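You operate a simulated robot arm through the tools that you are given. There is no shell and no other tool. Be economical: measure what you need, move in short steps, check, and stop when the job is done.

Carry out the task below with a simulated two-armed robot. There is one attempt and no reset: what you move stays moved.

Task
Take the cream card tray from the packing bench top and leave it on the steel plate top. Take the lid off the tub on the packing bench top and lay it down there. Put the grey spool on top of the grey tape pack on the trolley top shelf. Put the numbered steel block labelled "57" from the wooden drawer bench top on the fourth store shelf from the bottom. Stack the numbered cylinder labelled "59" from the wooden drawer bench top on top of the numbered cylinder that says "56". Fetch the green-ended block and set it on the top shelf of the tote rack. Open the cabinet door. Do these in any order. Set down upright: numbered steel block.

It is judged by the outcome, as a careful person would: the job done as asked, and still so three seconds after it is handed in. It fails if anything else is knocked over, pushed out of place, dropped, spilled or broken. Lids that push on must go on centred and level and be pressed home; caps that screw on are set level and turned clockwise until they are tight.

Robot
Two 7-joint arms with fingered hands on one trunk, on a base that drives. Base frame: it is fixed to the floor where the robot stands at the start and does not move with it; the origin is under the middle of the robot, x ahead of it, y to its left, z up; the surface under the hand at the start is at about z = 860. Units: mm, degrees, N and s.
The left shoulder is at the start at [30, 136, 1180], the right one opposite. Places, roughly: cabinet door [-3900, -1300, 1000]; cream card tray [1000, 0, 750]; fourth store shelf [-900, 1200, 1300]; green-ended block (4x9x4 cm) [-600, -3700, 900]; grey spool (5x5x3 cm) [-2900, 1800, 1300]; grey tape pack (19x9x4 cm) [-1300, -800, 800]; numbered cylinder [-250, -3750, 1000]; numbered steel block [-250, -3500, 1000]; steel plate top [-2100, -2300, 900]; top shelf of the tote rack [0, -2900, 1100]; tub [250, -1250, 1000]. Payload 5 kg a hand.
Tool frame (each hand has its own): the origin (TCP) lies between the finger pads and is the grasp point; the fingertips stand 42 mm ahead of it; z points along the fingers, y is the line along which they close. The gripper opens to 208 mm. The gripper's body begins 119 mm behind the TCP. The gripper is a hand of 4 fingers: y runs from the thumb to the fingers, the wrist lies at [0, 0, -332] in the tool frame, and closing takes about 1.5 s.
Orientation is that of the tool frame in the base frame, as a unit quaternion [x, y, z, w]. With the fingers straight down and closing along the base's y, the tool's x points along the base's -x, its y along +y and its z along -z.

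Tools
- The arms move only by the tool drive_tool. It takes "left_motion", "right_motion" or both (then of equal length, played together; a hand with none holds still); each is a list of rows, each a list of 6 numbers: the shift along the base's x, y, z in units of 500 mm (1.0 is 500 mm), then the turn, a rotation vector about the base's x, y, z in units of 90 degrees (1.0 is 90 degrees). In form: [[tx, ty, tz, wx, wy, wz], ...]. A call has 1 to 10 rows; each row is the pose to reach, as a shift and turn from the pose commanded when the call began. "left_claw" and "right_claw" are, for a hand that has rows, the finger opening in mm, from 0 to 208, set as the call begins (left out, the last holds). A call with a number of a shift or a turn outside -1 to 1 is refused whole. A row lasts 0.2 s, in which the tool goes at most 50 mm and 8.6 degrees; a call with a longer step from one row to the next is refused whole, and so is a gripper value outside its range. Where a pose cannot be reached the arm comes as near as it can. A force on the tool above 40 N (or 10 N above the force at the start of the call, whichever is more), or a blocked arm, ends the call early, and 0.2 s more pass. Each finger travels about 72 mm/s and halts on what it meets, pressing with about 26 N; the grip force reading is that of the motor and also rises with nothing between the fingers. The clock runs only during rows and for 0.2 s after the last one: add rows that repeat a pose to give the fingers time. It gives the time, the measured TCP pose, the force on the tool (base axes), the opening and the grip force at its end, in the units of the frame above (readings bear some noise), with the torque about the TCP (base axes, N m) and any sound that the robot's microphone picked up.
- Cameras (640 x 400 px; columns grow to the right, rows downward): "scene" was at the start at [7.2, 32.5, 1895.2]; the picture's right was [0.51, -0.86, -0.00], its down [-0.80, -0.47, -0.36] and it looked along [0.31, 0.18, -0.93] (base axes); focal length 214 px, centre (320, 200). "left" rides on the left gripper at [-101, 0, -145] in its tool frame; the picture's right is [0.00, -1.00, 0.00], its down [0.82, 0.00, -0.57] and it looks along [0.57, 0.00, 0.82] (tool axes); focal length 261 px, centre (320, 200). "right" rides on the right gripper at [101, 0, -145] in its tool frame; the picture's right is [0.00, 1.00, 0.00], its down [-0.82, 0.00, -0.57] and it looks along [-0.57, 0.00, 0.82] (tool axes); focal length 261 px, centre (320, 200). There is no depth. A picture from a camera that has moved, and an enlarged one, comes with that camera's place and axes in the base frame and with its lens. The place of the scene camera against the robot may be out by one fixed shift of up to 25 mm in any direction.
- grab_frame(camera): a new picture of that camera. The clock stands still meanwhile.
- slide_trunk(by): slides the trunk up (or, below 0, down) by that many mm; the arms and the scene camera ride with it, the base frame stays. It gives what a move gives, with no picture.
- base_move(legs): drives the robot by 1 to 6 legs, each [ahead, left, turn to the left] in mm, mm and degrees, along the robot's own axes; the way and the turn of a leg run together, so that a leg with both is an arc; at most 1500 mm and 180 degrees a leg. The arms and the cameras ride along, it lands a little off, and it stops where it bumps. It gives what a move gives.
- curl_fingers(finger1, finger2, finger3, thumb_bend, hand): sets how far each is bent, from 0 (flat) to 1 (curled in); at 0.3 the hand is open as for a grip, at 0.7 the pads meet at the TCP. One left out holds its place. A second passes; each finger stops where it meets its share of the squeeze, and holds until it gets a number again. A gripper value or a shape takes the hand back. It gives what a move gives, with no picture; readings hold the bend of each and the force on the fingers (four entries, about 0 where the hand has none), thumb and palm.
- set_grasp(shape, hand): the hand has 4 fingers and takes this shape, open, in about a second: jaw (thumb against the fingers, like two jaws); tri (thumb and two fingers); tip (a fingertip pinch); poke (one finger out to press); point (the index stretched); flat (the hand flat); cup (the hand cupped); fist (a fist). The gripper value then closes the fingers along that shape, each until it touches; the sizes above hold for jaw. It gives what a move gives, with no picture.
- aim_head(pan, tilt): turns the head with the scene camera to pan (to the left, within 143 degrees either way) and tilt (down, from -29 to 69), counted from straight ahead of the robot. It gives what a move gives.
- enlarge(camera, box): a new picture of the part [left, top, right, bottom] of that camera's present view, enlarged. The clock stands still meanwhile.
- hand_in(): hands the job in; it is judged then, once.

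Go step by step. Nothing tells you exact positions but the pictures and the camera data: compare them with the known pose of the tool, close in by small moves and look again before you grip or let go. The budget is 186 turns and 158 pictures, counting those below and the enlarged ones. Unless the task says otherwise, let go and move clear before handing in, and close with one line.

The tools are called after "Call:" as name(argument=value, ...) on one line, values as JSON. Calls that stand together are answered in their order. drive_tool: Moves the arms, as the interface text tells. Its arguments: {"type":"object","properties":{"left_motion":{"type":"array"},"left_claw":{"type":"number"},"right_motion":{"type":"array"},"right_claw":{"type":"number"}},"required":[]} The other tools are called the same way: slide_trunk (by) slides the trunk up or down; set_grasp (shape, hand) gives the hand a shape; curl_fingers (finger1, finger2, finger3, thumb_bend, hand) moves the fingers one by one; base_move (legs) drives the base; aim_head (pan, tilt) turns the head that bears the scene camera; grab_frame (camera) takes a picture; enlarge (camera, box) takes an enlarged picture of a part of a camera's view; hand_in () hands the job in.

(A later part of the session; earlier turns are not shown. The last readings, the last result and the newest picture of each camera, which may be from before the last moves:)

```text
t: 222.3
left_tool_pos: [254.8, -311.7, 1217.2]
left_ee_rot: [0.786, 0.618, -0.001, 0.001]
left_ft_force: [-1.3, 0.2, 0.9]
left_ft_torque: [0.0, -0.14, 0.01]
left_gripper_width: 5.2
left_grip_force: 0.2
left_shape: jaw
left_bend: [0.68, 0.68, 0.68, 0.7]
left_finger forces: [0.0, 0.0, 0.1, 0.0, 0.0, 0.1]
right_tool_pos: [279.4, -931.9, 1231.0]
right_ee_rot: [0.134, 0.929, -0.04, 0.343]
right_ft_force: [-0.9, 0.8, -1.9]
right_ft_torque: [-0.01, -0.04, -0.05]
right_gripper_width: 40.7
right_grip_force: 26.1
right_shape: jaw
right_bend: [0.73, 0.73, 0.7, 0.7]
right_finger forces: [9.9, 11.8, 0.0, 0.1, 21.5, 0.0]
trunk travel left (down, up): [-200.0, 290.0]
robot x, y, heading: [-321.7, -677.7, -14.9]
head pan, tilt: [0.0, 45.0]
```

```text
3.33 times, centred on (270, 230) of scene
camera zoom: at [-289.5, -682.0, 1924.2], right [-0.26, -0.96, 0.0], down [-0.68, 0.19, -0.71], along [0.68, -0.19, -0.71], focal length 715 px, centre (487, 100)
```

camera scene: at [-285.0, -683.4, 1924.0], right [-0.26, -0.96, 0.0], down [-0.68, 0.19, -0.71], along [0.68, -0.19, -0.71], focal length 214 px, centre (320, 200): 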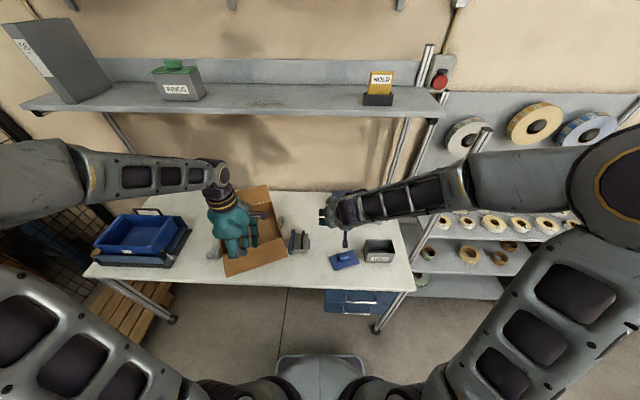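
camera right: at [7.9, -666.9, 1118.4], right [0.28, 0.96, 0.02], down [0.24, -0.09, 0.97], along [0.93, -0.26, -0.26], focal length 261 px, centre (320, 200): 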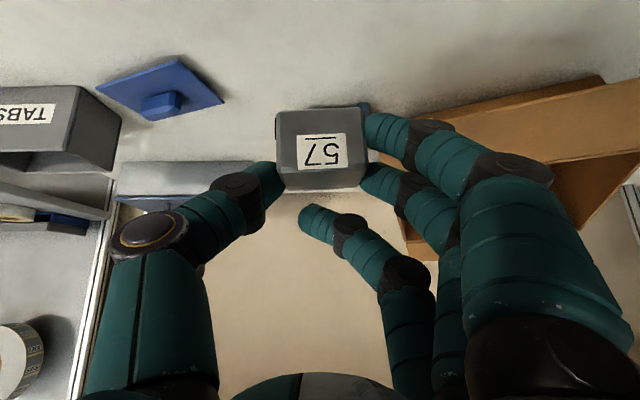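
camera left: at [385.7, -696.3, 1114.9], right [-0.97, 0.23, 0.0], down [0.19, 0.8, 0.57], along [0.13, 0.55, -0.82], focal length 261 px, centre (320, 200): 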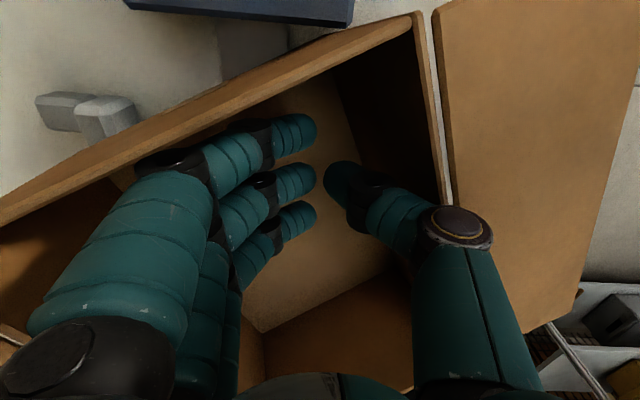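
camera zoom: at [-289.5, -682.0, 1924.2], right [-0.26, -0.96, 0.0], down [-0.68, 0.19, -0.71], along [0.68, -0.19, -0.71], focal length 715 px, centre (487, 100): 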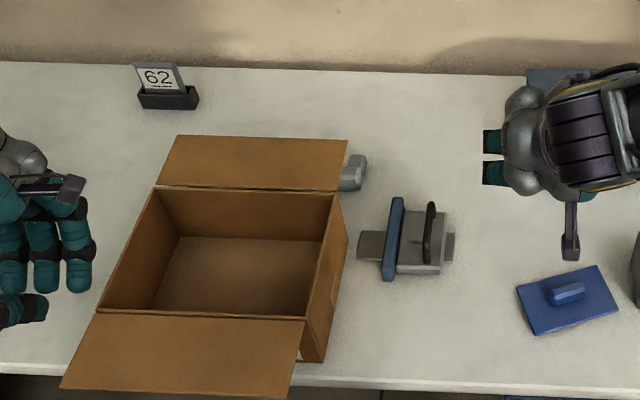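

I want to check the grey bar that was left of the carton.

Call:
grab_frame(camera="left")

Call:
grab_frame(camera="scene")

```text
38 pictures are left
camera left: at [230.5, -411.2, 1362.2], right [-0.97, 0.23, 0.0], down [0.19, 0.8, 0.57], along [0.13, 0.55, -0.82], focal length 261 px, centre (320, 200)
```

left: 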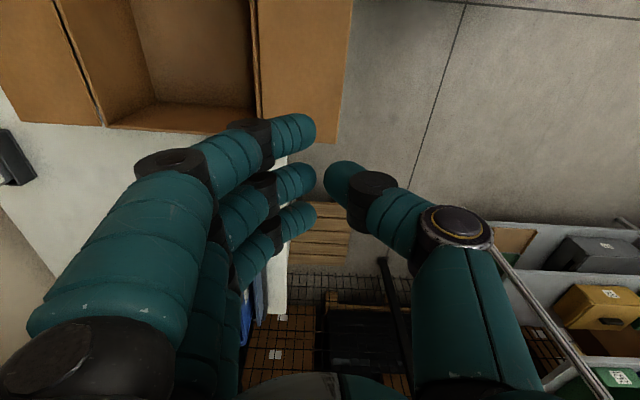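

```text
37 pictures are left
camera scene: at [-289.5, -682.0, 1924.2], right [-0.26, -0.96, 0.0], down [-0.68, 0.19, -0.71], along [0.68, -0.19, -0.71], focal length 214 px, centre (320, 200)
```

scene: 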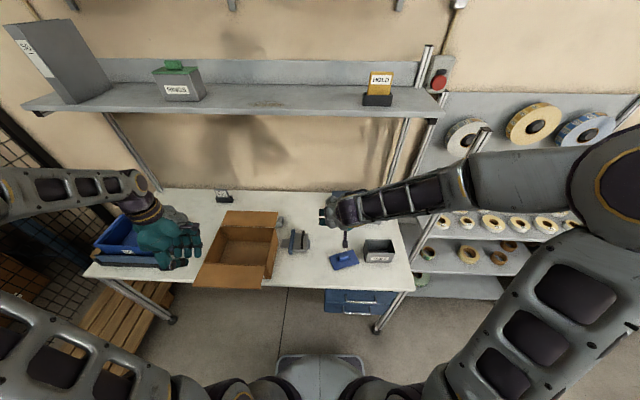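

Need a view behind the carton to find the grey bar. Move the left hand over the rear of the carton.

Call:
drive_tool(left_motion=[[0.073, -0.046, -0.02, 0, 0, 0], [0.146, -0.091, -0.04, 0, 0, 0], [0.219, -0.137, -0.06, 0, 0, 0], [0.292, -0.182, -0.08, 0, 0, 0], [0.365, -0.228, -0.1, 0, 0, 0], [0.438, -0.274, -0.12, 0, 0, 0], [0.511, -0.319, -0.14, 0, 0, 0], [0.584, -0.365, -0.17, 0, 0, 0], [0.657, -0.41, -0.2, 0, 0, 0], [0.73, -0.456, -0.21, 0, 0, 0]])

Call:
grab_frame(camera="left")

```text
t: 224.5
left_tool_pos: [623.4, -540.2, 1109.1]
left_ee_rot: [0.786, 0.618, -0.002, -0.001]
left_ft_force: [0.9, 0.3, 0.0]
left_ft_torque: [-0.05, 0.15, 0.0]
left_gripper_width: 5.3
left_grip_force: 0.0
left_shape: jaw
left_bend: [0.68, 0.68, 0.68, 0.7]
left_finger forces: [0.1, 0.0, 0.0, 0.1, 0.0, 0.0]
right_tool_pos: [282.8, -932.6, 1230.0]
right_ee_rot: [0.134, 0.93, -0.038, 0.34]
right_ft_force: [1.4, -0.3, -4.0]
right_ft_torque: [0.12, 0.09, 0.06]
right_gripper_width: 40.8
right_grip_force: 25.7
right_shape: jaw
right_bend: [0.73, 0.73, 0.7, 0.7]
right_finger forces: [9.8, 11.8, 0.0, 0.0, 21.6, 0.0]
trunk travel left (down, up): [-200.0, 290.0]
robot x, y, heading: [-324.5, -675.7, -15.0]
head pan, tilt: [0.0, 45.0]
```

```text
36 pictures are left
camera left: at [601.1, -639.7, 1253.3], right [-0.97, 0.23, 0.0], down [0.19, 0.8, 0.57], along [0.13, 0.56, -0.82], focal length 261 px, centre (320, 200)
```

left: 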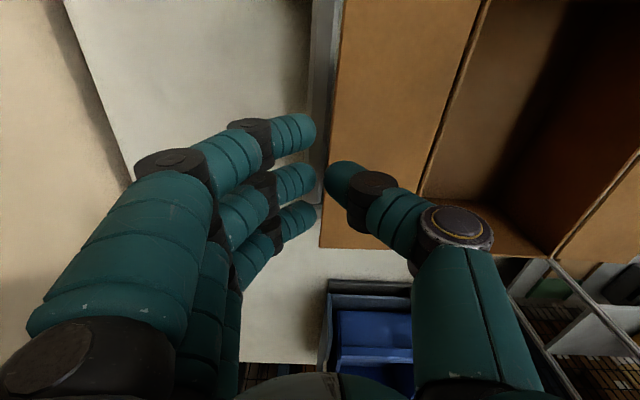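

Call:
enlarge(camera="scene", box=[140, 170, 300, 290])

```text
3.33 times, centred on (220, 230) of scene
camera zoom: at [-283.9, -684.6, 1923.8], right [-0.26, -0.96, 0.0], down [-0.68, 0.19, -0.71], along [0.68, -0.19, -0.71], focal length 715 px, centre (653, 100)
```

zoom: 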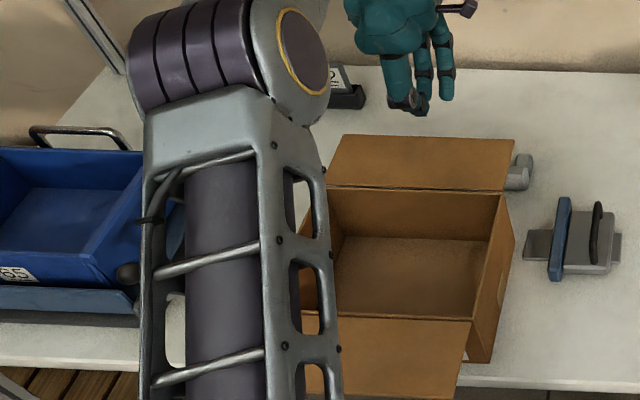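

The bar behind the carton is where it was. The carton should sit ~130 mm further back. I'll push its rear wall from the inside, straight back.

Call:
drive_tool(left_motion=[[-0.09, 0.018, 0, 0, 0, 0], [-0.18, 0.036, 0, 0, 0, 0], [-0.27, 0.054, 0, 0, 0, 0], [-0.36, 0.072, 0, 0, 0, 0], [-0.45, 0.09, 0, 0, 0, 0], [-0.466, 0.092, -0.06, 0, 0, 0], [-0.466, 0.092, -0.14, 0, 0, 0], [-0.466, 0.092, -0.22, 0, 0, 0], [-0.466, 0.092, -0.3, 0, 0, 0], [-0.466, 0.092, -0.32, 0, 0, 0]])

Call:
drive_tool(left_motion=[[0.03, -0.012, 0, 0, 0, 0], [0.06, -0.025, 0, 0, 0, 0], [0.09, -0.04, 0, 0, 0, 0], [0.12, -0.054, 0, 0, 0, 0], [0.15, -0.068, 0, 0, 0, 0], [0.18, -0.082, 0, 0, 0, 0], [0.21, -0.096, 0, 0, 0, 0], [0.24, -0.11, 0, 0, 0, 0], [0.24, -0.11, 0, 0, 0, 0]])

Call:
grab_frame(camera="left")

```text
t: 226.7
left_tool_pos: [389.7, -494.9, 950.1]
left_ee_rot: [0.786, 0.619, -0.002, 0.0]
left_ft_force: [-0.6, 1.2, 0.3]
left_ft_torque: [-0.01, -0.02, -0.01]
left_gripper_width: 5.2
left_grip_force: 0.0
left_shape: jaw
left_bend: [0.68, 0.68, 0.68, 0.7]
left_finger forces: [0.1, 0.0, 0.0, 0.0, 0.1, 0.0]
right_tool_pos: [280.4, -931.4, 1231.4]
right_ee_rot: [0.135, 0.929, -0.039, 0.341]
right_ft_force: [-0.8, 0.4, -3.5]
right_ft_torque: [0.02, 0.01, 0.04]
right_gripper_width: 40.7
right_grip_force: 26.2
right_shape: jaw
right_bend: [0.73, 0.73, 0.7, 0.7]
right_finger forces: [9.8, 11.8, 0.1, 0.0, 21.5, 0.1]
trunk travel left (down, up): [-200.0, 290.0]
robot x, y, heading: [-324.3, -672.5, -15.2]
head pan, tilt: [0.0, 45.0]
```

```text
t: 228.7
left_tool_pos: [507.1, -548.8, 951.2]
left_ee_rot: [0.786, 0.618, -0.001, -0.001]
left_ft_force: [-0.7, 0.6, -0.5]
left_ft_torque: [-0.02, 0.01, 0.02]
left_gripper_width: 5.1
left_grip_force: 0.0
left_shape: jaw
left_bend: [0.68, 0.68, 0.68, 0.7]
left_finger forces: [0.0, 0.0, 0.0, 0.1, 0.0, 0.0]
right_tool_pos: [280.2, -931.3, 1231.3]
right_ee_rot: [0.135, 0.929, -0.04, 0.342]
right_ft_force: [-0.6, 0.5, -3.1]
right_ft_torque: [-0.01, 0.01, 0.0]
right_gripper_width: 40.8
right_grip_force: 25.8
right_shape: jaw
right_bend: [0.73, 0.73, 0.7, 0.7]
right_finger forces: [9.9, 11.7, 0.0, 0.1, 21.5, 0.1]
trunk travel left (down, up): [-200.0, 290.0]
robot x, y, heading: [-327.6, -675.7, -15.2]
head pan, tilt: [0.0, 45.0]
```

```text
34 pictures are left
camera left: at [484.2, -647.9, 1095.6], right [-0.97, 0.23, 0.0], down [0.19, 0.8, 0.57], along [0.13, 0.55, -0.82], focal length 261 px, centre (320, 200)
```

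left: 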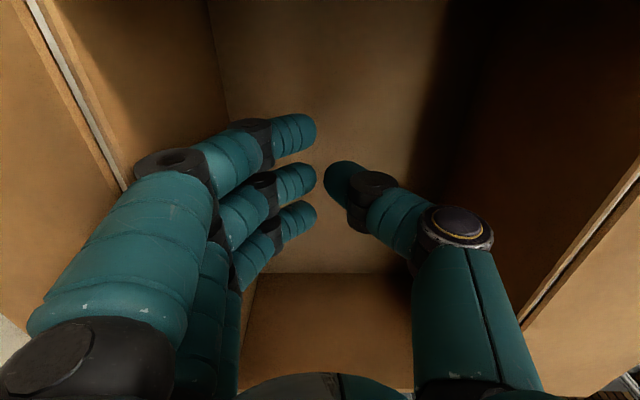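

Stop here; raise the hand clear and check the carton from above.

Call:
drive_tool(left_motion=[[-0.03, 0.008, 0.0, 0, 0, 0], [-0.05, 0.013, 0.06, 0, 0, 0], [-0.05, 0.013, 0.15, 0, 0, 0], [-0.05, 0.013, 0.24, 0, 0, 0], [-0.05, 0.013, 0.33, 0, 0, 0], [-0.12, 0.04, 0.38, 0, 0, 0], [-0.2, 0.06, 0.42, 0, 0, 0], [-0.28, 0.08, 0.46, 0, 0, 0], [-0.36, 0.1, 0.5, 0, 0, 0], [-0.44, 0.12, 0.54, 0, 0, 0]])

Call:
base_move(legs=[[-250, 0, 0]])

Call:
enlarge(camera="scene", box=[190, 145, 390, 265])

```text
t: 230.9
left_tool_pos: [285.9, -490.3, 1222.1]
left_ee_rot: [0.786, 0.618, 0.0, -0.001]
left_ft_force: [-1.2, -0.2, 0.5]
left_ft_torque: [-0.05, -0.19, 0.0]
left_gripper_width: 5.1
left_grip_force: 0.1
left_shape: jaw
left_bend: [0.68, 0.68, 0.68, 0.7]
left_finger forces: [0.0, 0.1, 0.0, 0.0, 0.1, 0.1]
right_tool_pos: [278.2, -932.1, 1230.9]
right_ee_rot: [0.135, 0.929, -0.041, 0.342]
right_ft_force: [-1.8, 0.7, -2.3]
right_ft_torque: [0.01, -0.07, -0.03]
right_gripper_width: 40.9
right_grip_force: 26.6
right_shape: jaw
right_bend: [0.73, 0.73, 0.7, 0.7]
right_finger forces: [9.8, 11.8, 0.0, 0.0, 21.4, 0.1]
trunk travel left (down, up): [-200.0, 290.0]
robot x, y, heading: [-319.0, -675.4, -15.2]
head pan, tilt: [0.0, 45.0]
```

```text
t: 232.7
left_tool_pos: [46.9, -423.2, 1221.3]
left_ee_rot: [0.786, 0.618, -0.002, -0.001]
left_ft_force: [-0.8, 0.1, -0.3]
left_ft_torque: [-0.05, -0.12, 0.01]
left_gripper_width: 4.9
left_grip_force: 0.1
left_shape: jaw
left_bend: [0.68, 0.68, 0.68, 0.7]
left_finger forces: [0.1, 0.0, 0.0, 0.0, 0.1, 0.0]
right_tool_pos: [39.4, -865.5, 1230.8]
right_ee_rot: [0.135, 0.929, -0.039, 0.342]
right_ft_force: [-0.4, 0.5, -1.7]
right_ft_torque: [-0.01, -0.03, 0.06]
right_gripper_width: 41.0
right_grip_force: 25.8
right_shape: jaw
right_bend: [0.73, 0.73, 0.7, 0.7]
right_finger forces: [9.8, 11.7, 0.0, 0.0, 21.5, 0.1]
trunk travel left (down, up): [-200.0, 290.0]
robot x, y, heading: [-568.5, -607.6, -15.4]
head pan, tilt: [0.0, 45.0]
```

```text
3.20 times, centred on (290, 205) of scene
camera zoom: at [-529.5, -616.5, 1924.1], right [-0.26, -0.96, 0.0], down [-0.68, 0.19, -0.71], along [0.68, -0.19, -0.71], focal length 686 px, centre (416, 184)
```

zoom: 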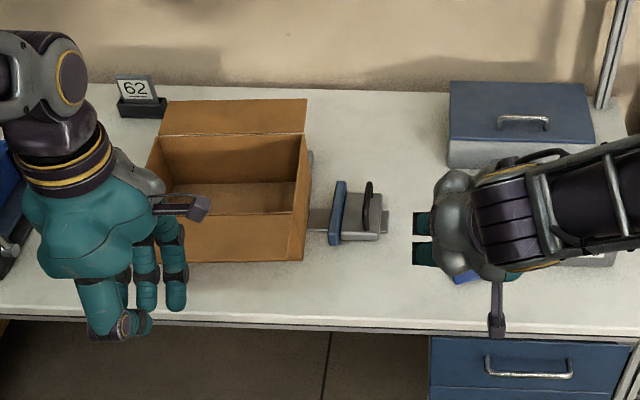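

The carton is back essentially where it was. Now drive toward the store shelf with cube 57.

Call:
base_move(legs=[[-60, 0, 0], [0, 0, 120], [650, 0, 0]])

Call:
aim_head(pan=0, tilt=30)

Call:
grab_frame(camera="scene")

```text
t: 241.8
left_tool_pos: [-1217.0, 499.9, 1219.7]
left_ee_rot: [-0.125, 0.992, -0.002, 0.001]
left_ft_force: [-0.1, -0.2, -0.4]
left_ft_torque: [-0.08, -0.01, 0.01]
left_gripper_width: 5.1
left_grip_force: 0.0
left_shape: jaw
left_bend: [0.68, 0.68, 0.68, 0.7]
left_finger forces: [0.0, 0.1, 0.0, 0.1, 0.1, 0.1]
right_tool_pos: [-823.7, 700.1, 1231.0]
right_ee_rot: [0.727, -0.594, -0.272, -0.21]
right_ft_force: [0.1, 0.6, -3.2]
right_ft_torque: [-0.05, -0.02, -0.01]
right_gripper_width: 40.9
right_grip_force: 25.6
right_shape: jaw
right_bend: [0.73, 0.73, 0.7, 0.7]
right_finger forces: [9.5, 11.8, 0.0, 0.0, 21.3, 0.0]
trunk travel left (down, up): [-200.0, 290.0]
robot x, y, heading: [-768.1, 46.5, 102.5]
head pan, tilt: [0.0, 45.0]
```

```text
t: 242.6
left_tool_pos: [-1216.9, 499.7, 1219.2]
left_ee_rot: [-0.123, 0.992, -0.002, 0.001]
left_ft_force: [-0.2, -0.6, 0.2]
left_ft_torque: [0.04, 0.02, -0.01]
left_gripper_width: 5.0
left_grip_force: 0.0
left_shape: jaw
left_bend: [0.68, 0.68, 0.68, 0.7]
left_finger forces: [0.0, 0.0, 0.0, 0.0, 0.1, 0.0]
right_tool_pos: [-823.5, 698.3, 1231.8]
right_ee_rot: [0.727, -0.594, -0.272, -0.21]
right_ft_force: [-0.7, -1.0, -2.1]
right_ft_torque: [0.01, 0.0, 0.01]
right_gripper_width: 40.7
right_grip_force: 25.8
right_shape: jaw
right_bend: [0.73, 0.73, 0.7, 0.7]
right_finger forces: [9.5, 11.8, 0.1, 0.0, 21.3, 0.0]
trunk travel left (down, up): [-200.0, 290.0]
robot x, y, heading: [-764.6, 44.7, 102.5]
head pan, tilt: [0.0, 30.0]
```

```text
32 pictures are left
camera scene: at [-791.5, 106.8, 1946.6], right [0.98, 0.22, 0.0], down [0.11, -0.49, -0.87], along [-0.19, 0.84, -0.5], focal length 214 px, centre (320, 200)
```

scene: 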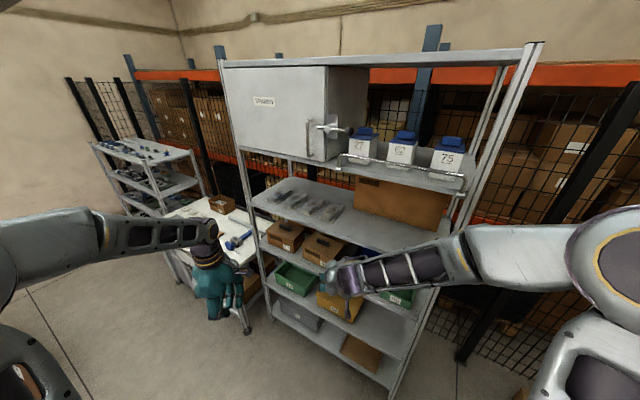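

Call:
enlarge(camera="scene", box=[225, 130, 485, 400])

```text
1.48 times, centred on (355, 265) of scene
camera zoom: at [-791.5, 106.8, 1946.6], right [0.98, 0.22, 0.0], down [0.11, -0.49, -0.87], along [-0.19, 0.84, -0.5], focal length 318 px, centre (268, 104)
```

zoom: 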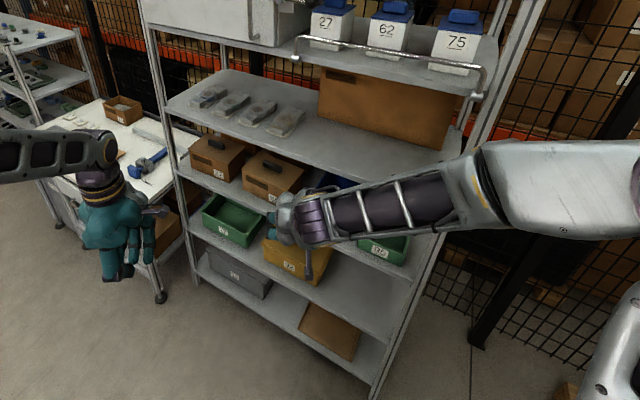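

Shelf 4 (grey packages and long carton) has free space at its front edge around (-692,973). Raise the trunk and line up.

Call:
slide_trunk(by=200)

Call:
base_move(legs=[[0, 107, -22], [180, 0, 0]])

Call:
grab_frame(camera="right")

```text
t: 244.8
left_tool_pos: [-1217.8, 499.1, 1419.5]
left_ee_rot: [-0.124, 0.992, -0.002, 0.001]
left_ft_force: [-0.6, 0.7, -1.3]
left_ft_torque: [0.01, -0.01, -0.01]
left_gripper_width: 5.0
left_grip_force: 0.1
left_shape: jaw
left_bend: [0.68, 0.68, 0.68, 0.7]
left_finger forces: [0.0, 0.0, 0.0, 0.0, 0.0, 0.0]
right_tool_pos: [-823.1, 700.6, 1431.5]
right_ee_rot: [0.727, -0.595, -0.272, -0.21]
right_ft_force: [-0.7, 0.0, -3.7]
right_ft_torque: [-0.06, -0.02, 0.02]
right_gripper_width: 40.8
right_grip_force: 26.0
right_shape: jaw
right_bend: [0.73, 0.73, 0.7, 0.7]
right_finger forces: [9.4, 11.8, 0.0, 0.0, 21.3, 0.1]
trunk travel left (down, up): [-400.0, 90.0]
robot x, y, heading: [-764.7, 47.0, 102.6]
head pan, tilt: [0.0, 30.0]
```

```text
t: 247.4
left_tool_pos: [-1091.9, 808.1, 1420.9]
left_ee_rot: [0.067, 0.998, -0.002, 0.001]
left_ft_force: [0.9, -0.4, 0.2]
left_ft_torque: [-0.01, 0.01, 0.03]
left_gripper_width: 5.2
left_grip_force: 0.0
left_shape: jaw
left_bend: [0.68, 0.68, 0.68, 0.7]
left_finger forces: [0.0, 0.0, 0.1, 0.0, 0.0, 0.0]
right_tool_pos: [-652.5, 847.1, 1430.8]
right_ee_rot: [-0.601, 0.722, 0.228, 0.258]
right_ft_force: [0.5, 0.3, -3.1]
right_ft_torque: [-0.02, -0.01, -0.01]
right_gripper_width: 40.9
right_grip_force: 26.4
right_shape: jaw
right_bend: [0.73, 0.73, 0.7, 0.7]
right_finger forces: [9.6, 11.8, 0.0, 0.1, 21.4, 0.0]
trunk travel left (down, up): [-400.0, 90.0]
robot x, y, heading: [-844.6, 220.4, 80.7]
head pan, tilt: [0.0, 30.0]
```

```text
30 pictures are left
camera right: at [-681.5, 679.3, 1477.8], right [-0.98, 0.18, 0.02], down [0.07, 0.25, 0.97], along [0.17, 0.95, -0.26], focal length 261 px, centre (320, 200)
```

right: 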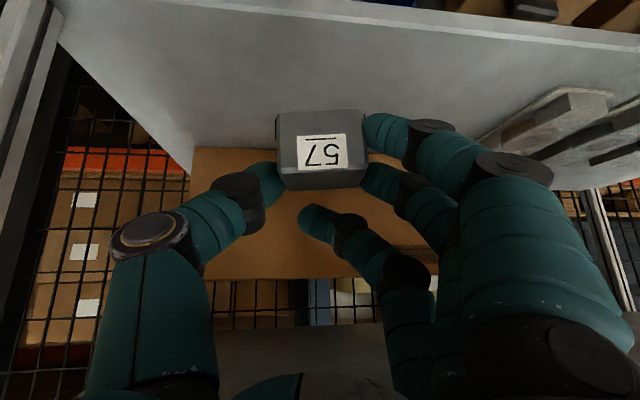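

The cube is already just above shelf 4, ~40 mm inside the edge. Nudge forward 15 mm and lower gently to contact.

Call:
drive_tool(right_motion=[[0.005, 0.03, -0.008, 0, 0, 0], [0.005, 0.03, -0.02, 0, 0, 0], [0.005, 0.03, -0.03, 0, 0, 0], [0.005, 0.03, -0.04, 0, 0, 0], [0.005, 0.03, -0.05, 0, 0, 0], [0.005, 0.03, -0.06, 0, 0, 0], [0.005, 0.03, -0.07, 0, 0, 0], [0.005, 0.03, -0.08, 0, 0, 0]])

Call:
grab_frame(camera="right")

```text
t: 249.2
left_tool_pos: [-1092.9, 808.9, 1419.2]
left_ee_rot: [0.066, 0.998, -0.002, 0.001]
left_ft_force: [-0.9, 0.7, -0.5]
left_ft_torque: [-0.04, -0.01, -0.02]
left_gripper_width: 4.9
left_grip_force: 0.2
left_shape: jaw
left_bend: [0.68, 0.68, 0.68, 0.7]
left_finger forces: [0.0, 0.0, 0.0, 0.1, 0.0, 0.1]
right_tool_pos: [-649.3, 863.2, 1391.4]
right_ee_rot: [-0.602, 0.721, 0.227, 0.257]
right_ft_force: [0.0, 0.3, -3.8]
right_ft_torque: [-0.02, 0.01, 0.01]
right_gripper_width: 41.0
right_grip_force: 26.2
right_shape: jaw
right_bend: [0.73, 0.73, 0.7, 0.7]
right_finger forces: [9.6, 11.8, 0.0, 0.0, 21.3, 0.0]
trunk travel left (down, up): [-400.0, 90.0]
robot x, y, heading: [-842.2, 221.4, 80.7]
head pan, tilt: [0.0, 30.0]
```

```text
29 pictures are left
camera right: at [-679.0, 695.4, 1437.7], right [-0.98, 0.18, 0.02], down [0.07, 0.25, 0.97], along [0.17, 0.95, -0.26], focal length 261 px, centre (320, 200)
```

right: 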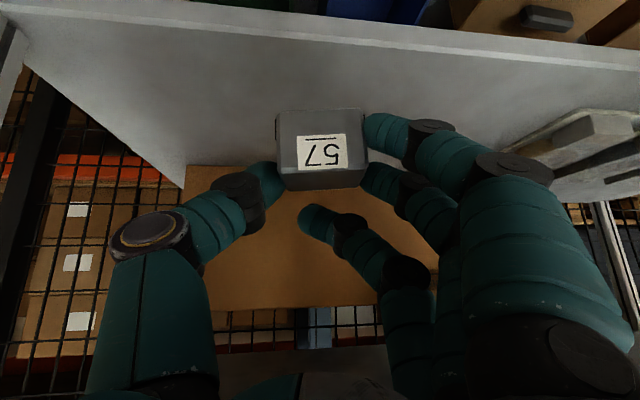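

Not down yet; shelf is ~45 mm lower. Advance 35 mm further in and continue lowering.

Call:
drive_tool(right_motion=[[0.006, 0.035, -0.01, 0, 0, 0], [0.012, 0.069, -0.03, 0, 0, 0], [0.012, 0.069, -0.046, 0, 0, 0], [0.012, 0.069, -0.06, 0, 0, 0], [0.012, 0.069, -0.07, 0, 0, 0], [0.012, 0.069, -0.08, 0, 0, 0], [0.012, 0.069, -0.09, 0, 0, 0], [0.012, 0.069, -0.1, 0, 0, 0], [0.012, 0.069, -0.11, 0, 0, 0], [0.012, 0.069, -0.12, 0, 0, 0]])

Call:
grab_frame(camera="right")

```text
t: 251.4
left_tool_pos: [-1092.0, 808.6, 1420.8]
left_ee_rot: [0.066, 0.998, -0.001, 0.001]
left_ft_force: [-0.6, 0.3, -0.4]
left_ft_torque: [0.04, 0.0, 0.04]
left_gripper_width: 5.2
left_grip_force: 0.0
left_shape: jaw
left_bend: [0.68, 0.68, 0.68, 0.7]
left_finger forces: [0.1, 0.1, 0.1, 0.0, 0.0, 0.0]
right_tool_pos: [-643.6, 897.5, 1331.2]
right_ee_rot: [-0.601, 0.721, 0.228, 0.259]
right_ft_force: [0.7, 1.8, 3.0]
right_ft_torque: [0.13, 0.11, -0.04]
right_gripper_width: 41.2
right_grip_force: 25.5
right_shape: jaw
right_bend: [0.73, 0.73, 0.7, 0.7]
right_finger forces: [10.3, 11.6, 0.0, 0.0, 22.5, 0.0]
trunk travel left (down, up): [-400.0, 90.0]
robot x, y, heading: [-842.9, 218.2, 80.9]
head pan, tilt: [0.0, 30.0]
```

```text
28 pictures are left
camera right: at [-672.9, 729.3, 1378.4], right [-0.98, 0.18, 0.02], down [0.07, 0.25, 0.97], along [0.17, 0.95, -0.26], focal length 261 px, centre (320, 200)
```

right: 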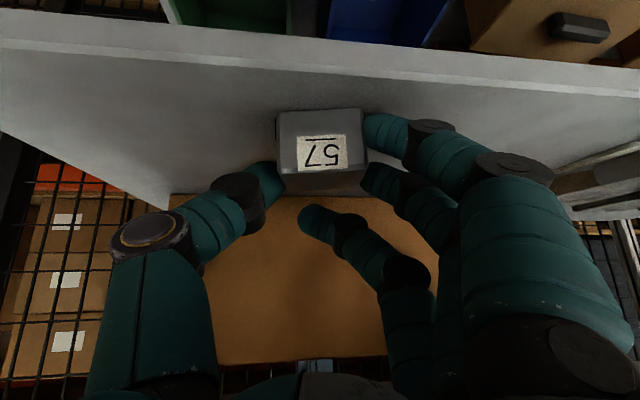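

Contact. Seat it 2 mm more, open, and withdraw backward.

Call:
drive_tool(right_motion=[[0, 0, -0.004, 0, 0, 0], [0, 0, -0.004, 0, 0, 0]])

Call:
drive_tool(right_motion=[[0, 0, 0.002, 0, 0, 0], [0, 0, 0.002, 0, 0, 0], [0, 0, 0.002, 0, 0, 0], [0, 0, 0.002, 0, 0, 0], [-0.008, -0.048, 0.02, 0, 0, 0], [-0.022, -0.13, 0.05, 0, 0, 0], [-0.036, -0.21, 0.08, 0, 0, 0], [-0.05, -0.29, 0.11, 0, 0, 0], [-0.064, -0.38, 0.12, 0, 0, 0]], right_claw=85)

Call:
grab_frame(camera="right")

```text
t: 252.0
left_tool_pos: [-1093.1, 806.8, 1420.9]
left_ee_rot: [0.066, 0.998, -0.001, 0.002]
left_ft_force: [0.6, -0.6, 0.2]
left_ft_torque: [0.02, 0.01, 0.02]
left_gripper_width: 5.2
left_grip_force: 0.1
left_shape: jaw
left_bend: [0.68, 0.68, 0.68, 0.7]
left_finger forces: [0.1, 0.0, 0.0, 0.0, 0.0, 0.0]
right_tool_pos: [-643.0, 896.3, 1331.0]
right_ee_rot: [-0.601, 0.721, 0.229, 0.259]
right_ft_force: [2.8, 2.6, 21.1]
right_ft_torque: [0.32, 0.62, -0.14]
right_gripper_width: 41.4
right_grip_force: 26.0
right_shape: jaw
right_bend: [0.73, 0.73, 0.7, 0.7]
right_finger forces: [17.6, 11.9, 0.0, 0.1, 26.3, 0.0]
trunk travel left (down, up): [-400.0, 90.0]
robot x, y, heading: [-845.4, 218.8, 80.8]
head pan, tilt: [0.0, 30.0]
```

```text
t: 254.0
left_tool_pos: [-1093.3, 808.1, 1419.4]
left_ee_rot: [0.066, 0.998, -0.002, 0.002]
left_ft_force: [-0.8, 0.2, 0.1]
left_ft_torque: [0.0, -0.06, -0.01]
left_gripper_width: 4.9
left_grip_force: 0.0
left_shape: jaw
left_bend: [0.68, 0.68, 0.68, 0.7]
left_finger forces: [0.1, 0.1, 0.0, 0.0, 0.0, 0.0]
right_tool_pos: [-685.5, 748.1, 1403.3]
right_ee_rot: [-0.601, 0.723, 0.223, 0.257]
right_ft_force: [-0.1, -0.2, -0.6]
right_ft_torque: [0.05, -0.06, -0.04]
right_gripper_width: 84.5
right_grip_force: 0.1
right_shape: jaw
right_bend: [0.73, 0.73, 0.73, 0.7]
right_finger forces: [0.1, 0.0, 0.0, 0.0, 0.1, 0.0]
right hand out of reach, approached as far as the arm can: row 8, 9
trunk travel left (down, up): [-400.0, 90.0]
robot x, y, heading: [-847.0, 215.2, 81.0]
head pan, tilt: [0.0, 30.0]
```

```text
27 pictures are left
camera right: at [-715.7, 580.1, 1451.4], right [-0.98, 0.18, 0.02], down [0.06, 0.26, 0.96], along [0.17, 0.95, -0.26], focal length 261 px, centre (320, 200)
```

right: 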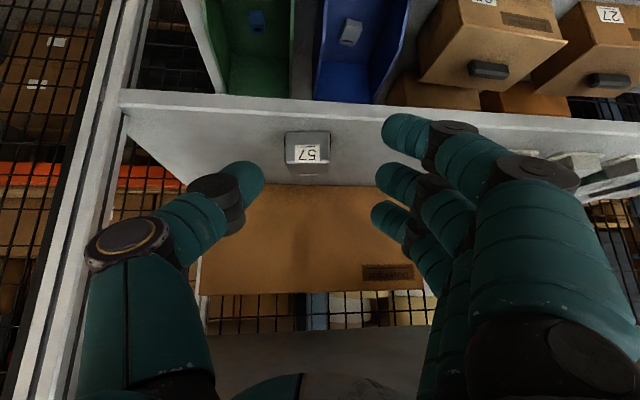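

Cube 57 is standing on the fourth shelf. Next, the grey spool: back off and drive west, then look.

Call:
base_move(legs=[[-150, 0, 0], [0, 0, 80], [1250, -300, 0]])

Call:
aim_head(pan=-30, tilt=20)

Call:
grab_frame(camera="scene")

```text
t: 264.9
left_tool_pos: [-2570.3, 615.3, 1419.7]
left_ee_rot: [-0.591, 0.807, -0.001, 0.002]
left_ft_force: [-0.5, -0.6, -0.9]
left_ft_torque: [0.01, -0.04, -0.01]
left_gripper_width: 5.1
left_grip_force: 0.1
left_shape: jaw
left_bend: [0.68, 0.68, 0.68, 0.7]
left_finger forces: [0.0, 0.0, 0.1, 0.1, 0.1, 0.1]
right_tool_pos: [-2439.5, 1006.3, 1404.4]
right_ee_rot: [0.925, -0.167, -0.337, -0.053]
right_ft_force: [0.2, -0.5, -0.9]
right_ft_torque: [-0.02, 0.05, 0.04]
right_gripper_width: 84.7
right_grip_force: 0.1
right_shape: jaw
right_bend: [0.73, 0.73, 0.73, 0.7]
right_finger forces: [0.1, 0.0, 0.0, 0.0, 0.0, 0.0]
trunk travel left (down, up): [-400.0, 90.0]
robot x, y, heading: [-1944.3, 757.8, 160.8]
head pan, tilt: [0.0, 30.0]
```

```text
t: 265.8
left_tool_pos: [-2569.6, 613.9, 1421.6]
left_ee_rot: [-0.591, 0.807, -0.001, 0.002]
left_ft_force: [-0.4, 1.2, -0.5]
left_ft_torque: [0.01, 0.0, 0.02]
left_gripper_width: 5.2
left_grip_force: 0.0
left_shape: jaw
left_bend: [0.68, 0.68, 0.68, 0.7]
left_finger forces: [0.0, 0.0, 0.0, 0.0, 0.0, 0.1]
right_tool_pos: [-2439.7, 1006.0, 1403.8]
right_ee_rot: [0.925, -0.166, -0.338, -0.052]
right_ft_force: [0.2, 0.3, -0.8]
right_ft_torque: [0.02, 0.0, 0.0]
right_gripper_width: 84.7
right_grip_force: 0.1
right_shape: jaw
right_bend: [0.73, 0.73, 0.73, 0.7]
right_finger forces: [0.1, 0.1, 0.0, 0.0, 0.0, 0.0]
trunk travel left (down, up): [-400.0, 90.0]
robot x, y, heading: [-1943.2, 757.8, 160.9]
head pan, tilt: [-30.0, 20.0]
```

```text
26 pictures are left
camera scene: at [-1989.2, 821.8, 2162.7], right [0.76, 0.65, 0.0], down [0.22, -0.26, -0.94], along [-0.61, 0.71, -0.34], focal length 214 px, centre (320, 200)
```

scene: 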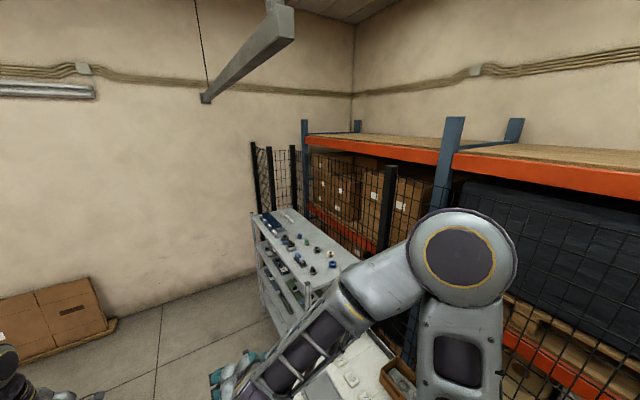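

Call:
enlarge(camera="scene", box=[240, 195, 370, 295])

```text
4.00 times, centred on (305, 245) of scene
camera zoom: at [-1989.2, 821.8, 2162.7], right [0.76, 0.65, 0.0], down [0.22, -0.26, -0.94], along [-0.61, 0.71, -0.34], focal length 858 px, centre (380, 20)
```

zoom: 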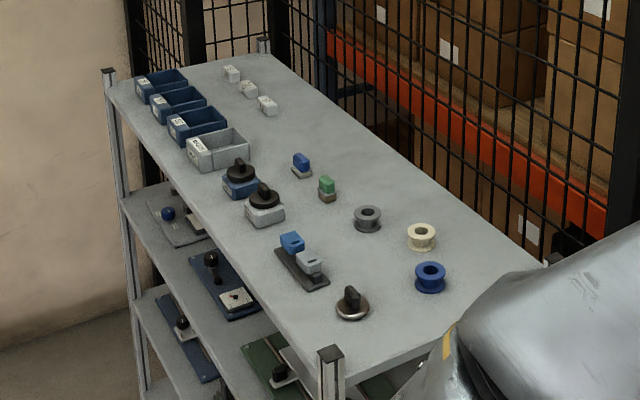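

The grey spool is on the small rack at (-2872,1813). I'll raise the trunk a bit and drive to face the rack's long side, using the left hand.

Call:
slide_trunk(by=85)

Call:
base_move(legs=[[1096, 24, 0], [0, 0, -87.8]])

Call:
aim_head(pan=5, tilt=45)

Call:
grab_frame(camera="scene")

```text
t: 267.0
left_tool_pos: [-2570.4, 614.5, 1505.1]
left_ee_rot: [-0.59, 0.807, -0.001, 0.002]
left_ft_force: [-0.8, 0.4, 0.4]
left_ft_torque: [0.0, -0.01, 0.01]
left_gripper_width: 5.2
left_grip_force: 0.0
left_shape: jaw
left_bend: [0.68, 0.68, 0.68, 0.7]
left_finger forces: [0.0, 0.0, 0.0, 0.0, 0.0, 0.1]
right_tool_pos: [-2439.5, 1005.3, 1487.8]
right_ee_rot: [0.925, -0.168, -0.336, -0.053]
right_ft_force: [-0.6, 0.4, 0.1]
right_ft_torque: [-0.03, 0.01, 0.01]
right_gripper_width: 84.5
right_grip_force: 0.1
right_shape: jaw
right_bend: [0.73, 0.73, 0.73, 0.7]
right_finger forces: [0.0, 0.0, 0.0, 0.1, 0.0, 0.0]
trunk travel left (down, up): [-485.0, 5.0]
robot x, y, heading: [-1945.1, 755.4, 160.9]
head pan, tilt: [-30.0, 20.0]
```

```text
t: 276.4
left_tool_pos: [-3162.2, 1715.2, 1505.4]
left_ee_rot: [0.131, 0.991, -0.002, 0.0]
left_ft_force: [0.1, -0.2, 0.2]
left_ft_torque: [0.0, -0.01, 0.02]
left_gripper_width: 5.3
left_grip_force: 0.1
left_shape: jaw
left_bend: [0.68, 0.68, 0.68, 0.7]
left_finger forces: [0.0, 0.0, 0.1, 0.0, 0.1, 0.0]
right_tool_pos: [-2766.0, 1603.1, 1487.5]
right_ee_rot: [-0.553, 0.76, 0.208, 0.271]
right_ft_force: [-0.4, 0.4, 0.5]
right_ft_torque: [0.02, -0.02, 0.01]
right_gripper_width: 84.7
right_grip_force: 0.0
right_shape: jaw
right_bend: [0.73, 0.73, 0.73, 0.7]
right_finger forces: [0.0, 0.0, 0.0, 0.1, 0.0, 0.0]
trunk travel left (down, up): [-485.0, 5.0]
robot x, y, heading: [-2992.0, 1098.4, 73.4]
head pan, tilt: [-30.0, 20.0]
```

```text
t: 277.4
left_tool_pos: [-3162.0, 1715.6, 1505.5]
left_ee_rot: [0.132, 0.991, -0.003, 0.001]
left_ft_force: [0.2, -0.2, 0.4]
left_ft_torque: [0.01, -0.02, 0.0]
left_gripper_width: 5.1
left_grip_force: 0.0
left_shape: jaw
left_bend: [0.68, 0.68, 0.68, 0.7]
left_finger forces: [0.0, 0.0, 0.0, 0.0, 0.1, 0.1]
right_tool_pos: [-2766.2, 1601.6, 1489.5]
right_ee_rot: [-0.553, 0.76, 0.208, 0.27]
right_ft_force: [-0.2, 0.5, -0.7]
right_ft_torque: [0.02, -0.03, 0.02]
right_gripper_width: 84.5
right_grip_force: 0.0
right_shape: jaw
right_bend: [0.73, 0.73, 0.73, 0.7]
right_finger forces: [0.0, 0.1, 0.1, 0.0, 0.0, 0.1]
trunk travel left (down, up): [-485.0, 5.0]
robot x, y, heading: [-2991.3, 1100.3, 73.4]
head pan, tilt: [5.0, 45.0]
```

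```text
24 pictures are left
camera scene: at [-2996.7, 1153.1, 2209.1], right [0.98, -0.2, 0.0], down [-0.14, -0.69, -0.71], along [0.14, 0.69, -0.71], focal length 214 px, centre (320, 200)
```

scene: 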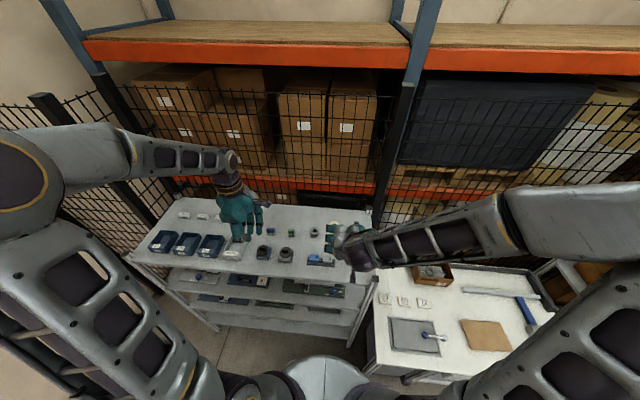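

Move the right hand aside and the left hand above the grey spool.

Call:
drive_tool(left_motion=[[0, 0, 0, 0, 0, 0], [0.07, 0.024, 0, 0, 0, 0], [0.15, 0.052, 0, 0, 0, 0], [0.23, 0.08, 0, 0, 0, 0], [0.31, 0.108, -0.02, 0, 0, 0], [0.39, 0.135, -0.04, 0, 0, 0], [0.47, 0.163, -0.07, 0, 0, 0], [0.554, 0.192, -0.11, 0, 0, 0]], right_motion=[[0.06, -0.047, 0, 0, 0, 0], [0.12, -0.095, 0, 0, 0, 0], [0.18, -0.142, 0, 0, 0, 0], [0.24, -0.19, 0, 0, 0, 0], [0.3, -0.238, 0, 0, 0, 0], [0.338, -0.268, 0, 0, 0, 0], [0.338, -0.268, 0, 0, 0, 0], [0.338, -0.268, 0, 0, 0, 0]], left_claw=90)

Call:
grab_frame(camera="left")

```text
t: 279.2
left_tool_pos: [-2882.5, 1813.8, 1450.1]
left_ee_rot: [0.131, 0.991, -0.003, 0.0]
left_ft_force: [0.7, 0.9, 0.6]
left_ft_torque: [-0.17, 0.1, -0.02]
left_gripper_width: 89.2
left_grip_force: 0.1
left_shape: jaw
left_bend: [0.73, 0.73, 0.73, 0.7]
left_finger forces: [0.1, 0.0, 0.0, 0.0, 0.0, 0.0]
right_tool_pos: [-2557.6, 1535.6, 1524.7]
right_ee_rot: [-0.553, 0.761, 0.207, 0.267]
right_ft_force: [1.5, 0.7, -0.7]
right_ft_torque: [-0.05, 0.18, 0.14]
right_gripper_width: 85.2
right_grip_force: 0.0
right_shape: jaw
right_bend: [0.73, 0.73, 0.73, 0.7]
right_finger forces: [0.0, 0.0, 0.0, 0.1, 0.0, 0.0]
right hand out of reach, approached as far as the arm can: row 1, 2, 3, 4, 5, 6, 7, 8
trunk travel left (down, up): [-485.0, 5.0]
robot x, y, heading: [-2992.4, 1100.6, 73.4]
head pan, tilt: [5.0, 45.0]
```

```text
23 pictures are left
camera left: at [-2784.9, 1787.5, 1593.7], right [-0.26, -0.97, 0.0], down [-0.79, 0.21, 0.57], along [-0.55, 0.14, -0.82], focal length 261 px, centre (320, 200)
```

left: 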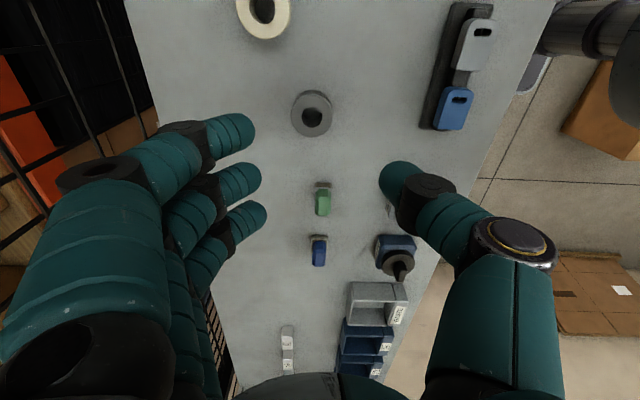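

Call:
drive_tool(left_motion=[[0.02, 0.002, -0.05, 0, 0, 0], [0.036, 0.006, -0.11, 0, 0, 0], [0.036, 0.006, -0.16, 0, 0, 0], [0.036, 0.006, -0.17, 0, 0, 0]])

Call:
grab_frame(camera="left")

```text
t: 280.2
left_tool_pos: [-2868.0, 1814.8, 1364.7]
left_ee_rot: [0.131, 0.991, -0.003, 0.001]
left_ft_force: [0.4, 0.1, 0.1]
left_ft_torque: [-0.02, -0.01, 0.01]
left_gripper_width: 89.5
left_grip_force: 0.1
left_shape: jaw
left_bend: [0.73, 0.73, 0.73, 0.7]
left_finger forces: [0.0, 0.0, 0.0, 0.0, 0.0, 0.1]
right_tool_pos: [-2559.8, 1534.7, 1525.1]
right_ee_rot: [-0.553, 0.761, 0.207, 0.269]
right_ft_force: [0.3, -0.3, -0.3]
right_ft_torque: [0.01, -0.03, 0.01]
right_gripper_width: 85.0
right_grip_force: 0.1
right_shape: jaw
right_bend: [0.73, 0.73, 0.73, 0.7]
right_finger forces: [0.0, 0.0, 0.1, 0.1, 0.0, 0.1]
trunk travel left (down, up): [-485.0, 5.0]
robot x, y, heading: [-2992.7, 1097.0, 73.6]
head pan, tilt: [5.0, 45.0]
```

```text
22 pictures are left
camera left: at [-2770.7, 1788.3, 1509.6], right [-0.26, -0.97, 0.0], down [-0.79, 0.21, 0.57], along [-0.55, 0.14, -0.82], focal length 261 px, centre (320, 200)
```

left: 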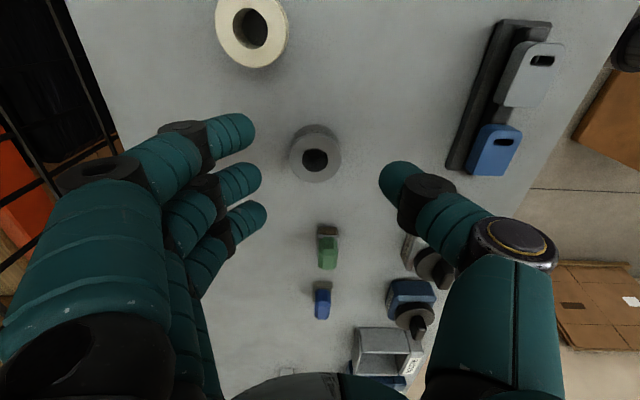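

Call:
drive_tool(left_motion=[[-0.006, 0.006, -0.03, 0, 0, 0], [-0.006, 0.006, -0.06, 0, 0, 0], [-0.006, 0.006, -0.08, 0, 0, 0], [-0.006, 0.006, -0.09, 0, 0, 0], [-0.006, 0.006, -0.1, 0, 0, 0], [-0.006, 0.006, -0.1, 0, 0, 0]], left_claw=82)

Call:
grab_frame(camera="left")

```text
t: 281.6
left_tool_pos: [-2871.2, 1817.2, 1315.9]
left_ee_rot: [0.131, 0.991, -0.002, 0.0]
left_ft_force: [-0.2, -0.3, 0.4]
left_ft_torque: [-0.02, 0.0, 0.0]
left_gripper_width: 82.7
left_grip_force: 0.2
left_shape: jaw
left_bend: [0.73, 0.73, 0.73, 0.7]
left_finger forces: [0.0, 0.0, 0.1, 0.0, 0.0, 0.0]
right_tool_pos: [-2558.9, 1534.0, 1526.0]
right_ee_rot: [-0.554, 0.761, 0.207, 0.268]
right_ft_force: [0.4, -0.4, -0.2]
right_ft_torque: [0.02, -0.02, -0.02]
right_gripper_width: 84.7
right_grip_force: 0.0
right_shape: jaw
right_bend: [0.73, 0.73, 0.73, 0.7]
right_finger forces: [0.0, 0.0, 0.0, 0.1, 0.1, 0.1]
trunk travel left (down, up): [-485.0, 5.0]
robot x, y, heading: [-2992.1, 1100.3, 73.2]
head pan, tilt: [5.0, 45.0]
```

```text
21 pictures are left
camera left: at [-2773.9, 1791.3, 1459.8], right [-0.26, -0.97, 0.0], down [-0.79, 0.21, 0.57], along [-0.55, 0.14, -0.82], focal length 261 px, centre (320, 200)
```

left: 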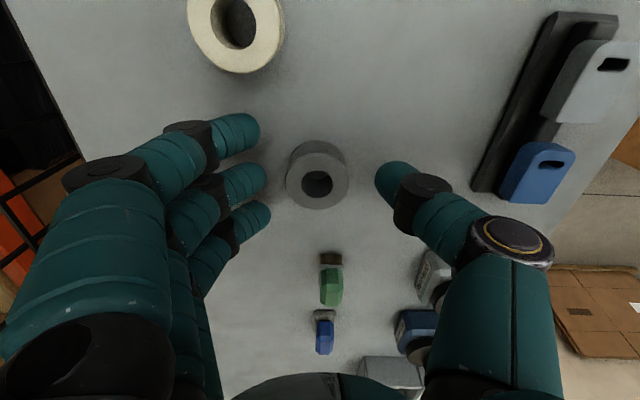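

Centred. Close and lift the spool.

Call:
drive_tool(left_motion=[[0, 0, 0, 0, 0, 0], [0, 0, 0, 0, 0, 0], [0, 0, 0, 0, 0, 0], [0, 0, 0, 0, 0, 0], [0, 0, 0, 0, 0, 0], [0, 0, 0.03, 0, 0, 0], [0, 0, 0.1, 0, 0, 0], [0, 0, 0.18, 0, 0, 0], [0, 0, 0.26, 0, 0, 0], [0, 0, 0.34, 0, 0, 0]], left_claw=20)

Call:
grab_frame(camera="left")

```text
t: 283.8
left_tool_pos: [-2870.0, 1817.1, 1485.3]
left_ee_rot: [0.131, 0.991, -0.002, 0.001]
left_ft_force: [0.4, -0.5, -0.5]
left_ft_torque: [0.08, 0.02, -0.02]
left_gripper_width: 24.5
left_grip_force: 26.4
left_shape: jaw
left_bend: [0.7, 0.72, 0.69, 0.7]
left_finger forces: [0.1, 12.1, 8.9, 0.0, 21.6, 0.0]
right_tool_pos: [-2560.0, 1532.4, 1525.1]
right_ee_rot: [-0.553, 0.761, 0.207, 0.27]
right_ft_force: [-1.1, -0.2, 0.0]
right_ft_torque: [0.06, 0.0, -0.01]
right_gripper_width: 85.2
right_grip_force: 0.1
right_shape: jaw
right_bend: [0.73, 0.73, 0.73, 0.7]
right_finger forces: [0.1, 0.1, 0.1, 0.0, 0.0, 0.0]
trunk travel left (down, up): [-485.0, 5.0]
robot x, y, heading: [-2992.0, 1094.0, 73.1]
head pan, tilt: [5.0, 45.0]
```

```text
20 pictures are left
camera left: at [-2773.1, 1790.5, 1629.8], right [-0.26, -0.97, 0.0], down [-0.79, 0.21, 0.57], along [-0.55, 0.14, -0.82], focal length 261 px, centre (320, 200)
```

left: 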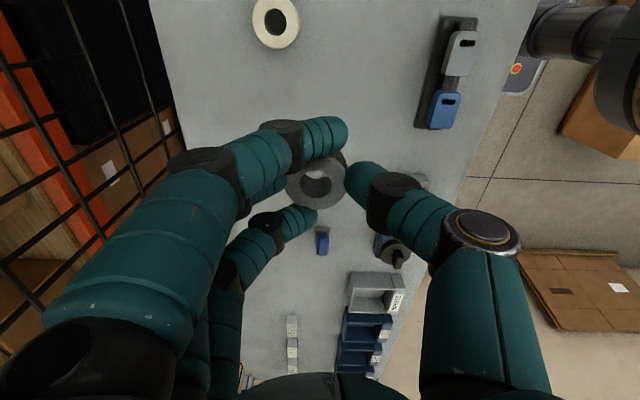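

Spool in hand. Drive to the trolley via the open aisle.

Call:
base_move(legs=[[-250, 0, 0], [0, 0, -90], [1000, 0, 0], [920, 0, 0], [0, 0, -73], [150, 0, 0]])

Call:
aim_head(pan=0, tilt=45)

Call:
grab_frame(camera="scene")

```text
t: 302.9
left_tool_pos: [-1107.8, -562.9, 1485.7]
left_ee_rot: [1.0, 0.018, -0.001, 0.0]
left_ft_force: [0.7, 1.3, 0.5]
left_ft_torque: [-0.11, -0.01, 0.02]
left_gripper_width: 24.0
left_grip_force: 26.3
left_shape: jaw
left_bend: [0.7, 0.72, 0.7, 0.71]
left_finger forces: [0.1, 11.5, 8.9, 0.0, 20.6, 0.0]
right_tool_pos: [-1487.7, -382.3, 1525.8]
right_ee_rot: [0.669, 0.661, -0.235, 0.246]
right_ft_force: [0.9, 0.3, 0.3]
right_ft_torque: [-0.08, 0.0, -0.01]
right_gripper_width: 84.7
right_grip_force: 0.0
right_shape: jaw
right_bend: [0.73, 0.73, 0.73, 0.7]
right_finger forces: [0.0, 0.1, 0.0, 0.0, 0.1, 0.1]
trunk travel left (down, up): [-485.0, 5.0]
robot x, y, heading: [-1205.1, 159.6, -89.6]
head pan, tilt: [5.0, 45.0]
```

```text
t: 303.5
left_tool_pos: [-1108.1, -565.2, 1484.3]
left_ee_rot: [1.0, 0.018, -0.001, -0.002]
left_ft_force: [-0.2, 0.2, -1.1]
left_ft_torque: [0.06, -0.03, -0.01]
left_gripper_width: 24.1
left_grip_force: 26.5
left_shape: jaw
left_bend: [0.7, 0.72, 0.7, 0.71]
left_finger forces: [0.0, 11.5, 8.8, 0.0, 20.7, 0.0]
right_tool_pos: [-1486.7, -383.7, 1525.1]
right_ee_rot: [0.67, 0.66, -0.235, 0.244]
right_ft_force: [-0.3, -0.7, -0.6]
right_ft_torque: [0.01, 0.03, 0.04]
right_gripper_width: 84.8
right_grip_force: 0.1
right_shape: jaw
right_bend: [0.73, 0.73, 0.73, 0.7]
right_finger forces: [0.0, 0.0, 0.1, 0.1, 0.0, 0.1]
trunk travel left (down, up): [-485.0, 5.0]
robot x, y, heading: [-1202.7, 160.5, -89.7]
head pan, tilt: [0.0, 45.0]
```

```text
19 pictures are left
camera scene: at [-1213.2, 112.6, 2209.0], right [-1.0, -0.01, 0.0], down [-0.01, 0.71, -0.71], along [0.01, -0.71, -0.71], focal length 214 px, centre (320, 200)
```

scene: 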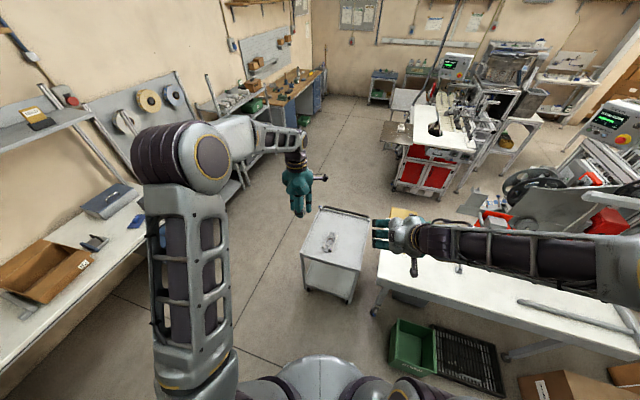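

Call:
enlarge(camera="scene", box=[295, 200, 375, 300])

```text
4.00 times, centred on (335, 250) of scene
camera zoom: at [-1213.2, 112.6, 2209.0], right [-1.0, -0.01, 0.0], down [-0.01, 0.71, -0.71], along [0.01, -0.71, -0.71], focal length 858 px, centre (260, 0)
```

zoom: 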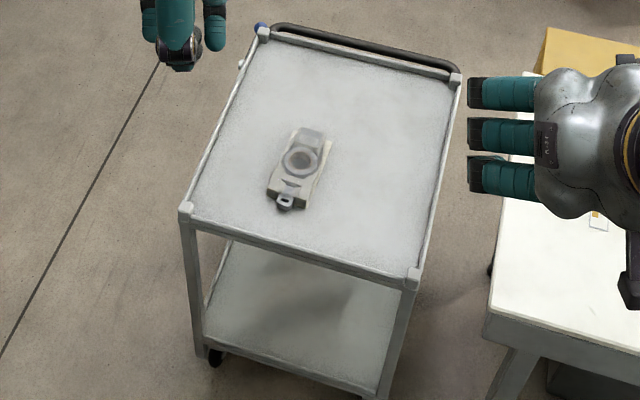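

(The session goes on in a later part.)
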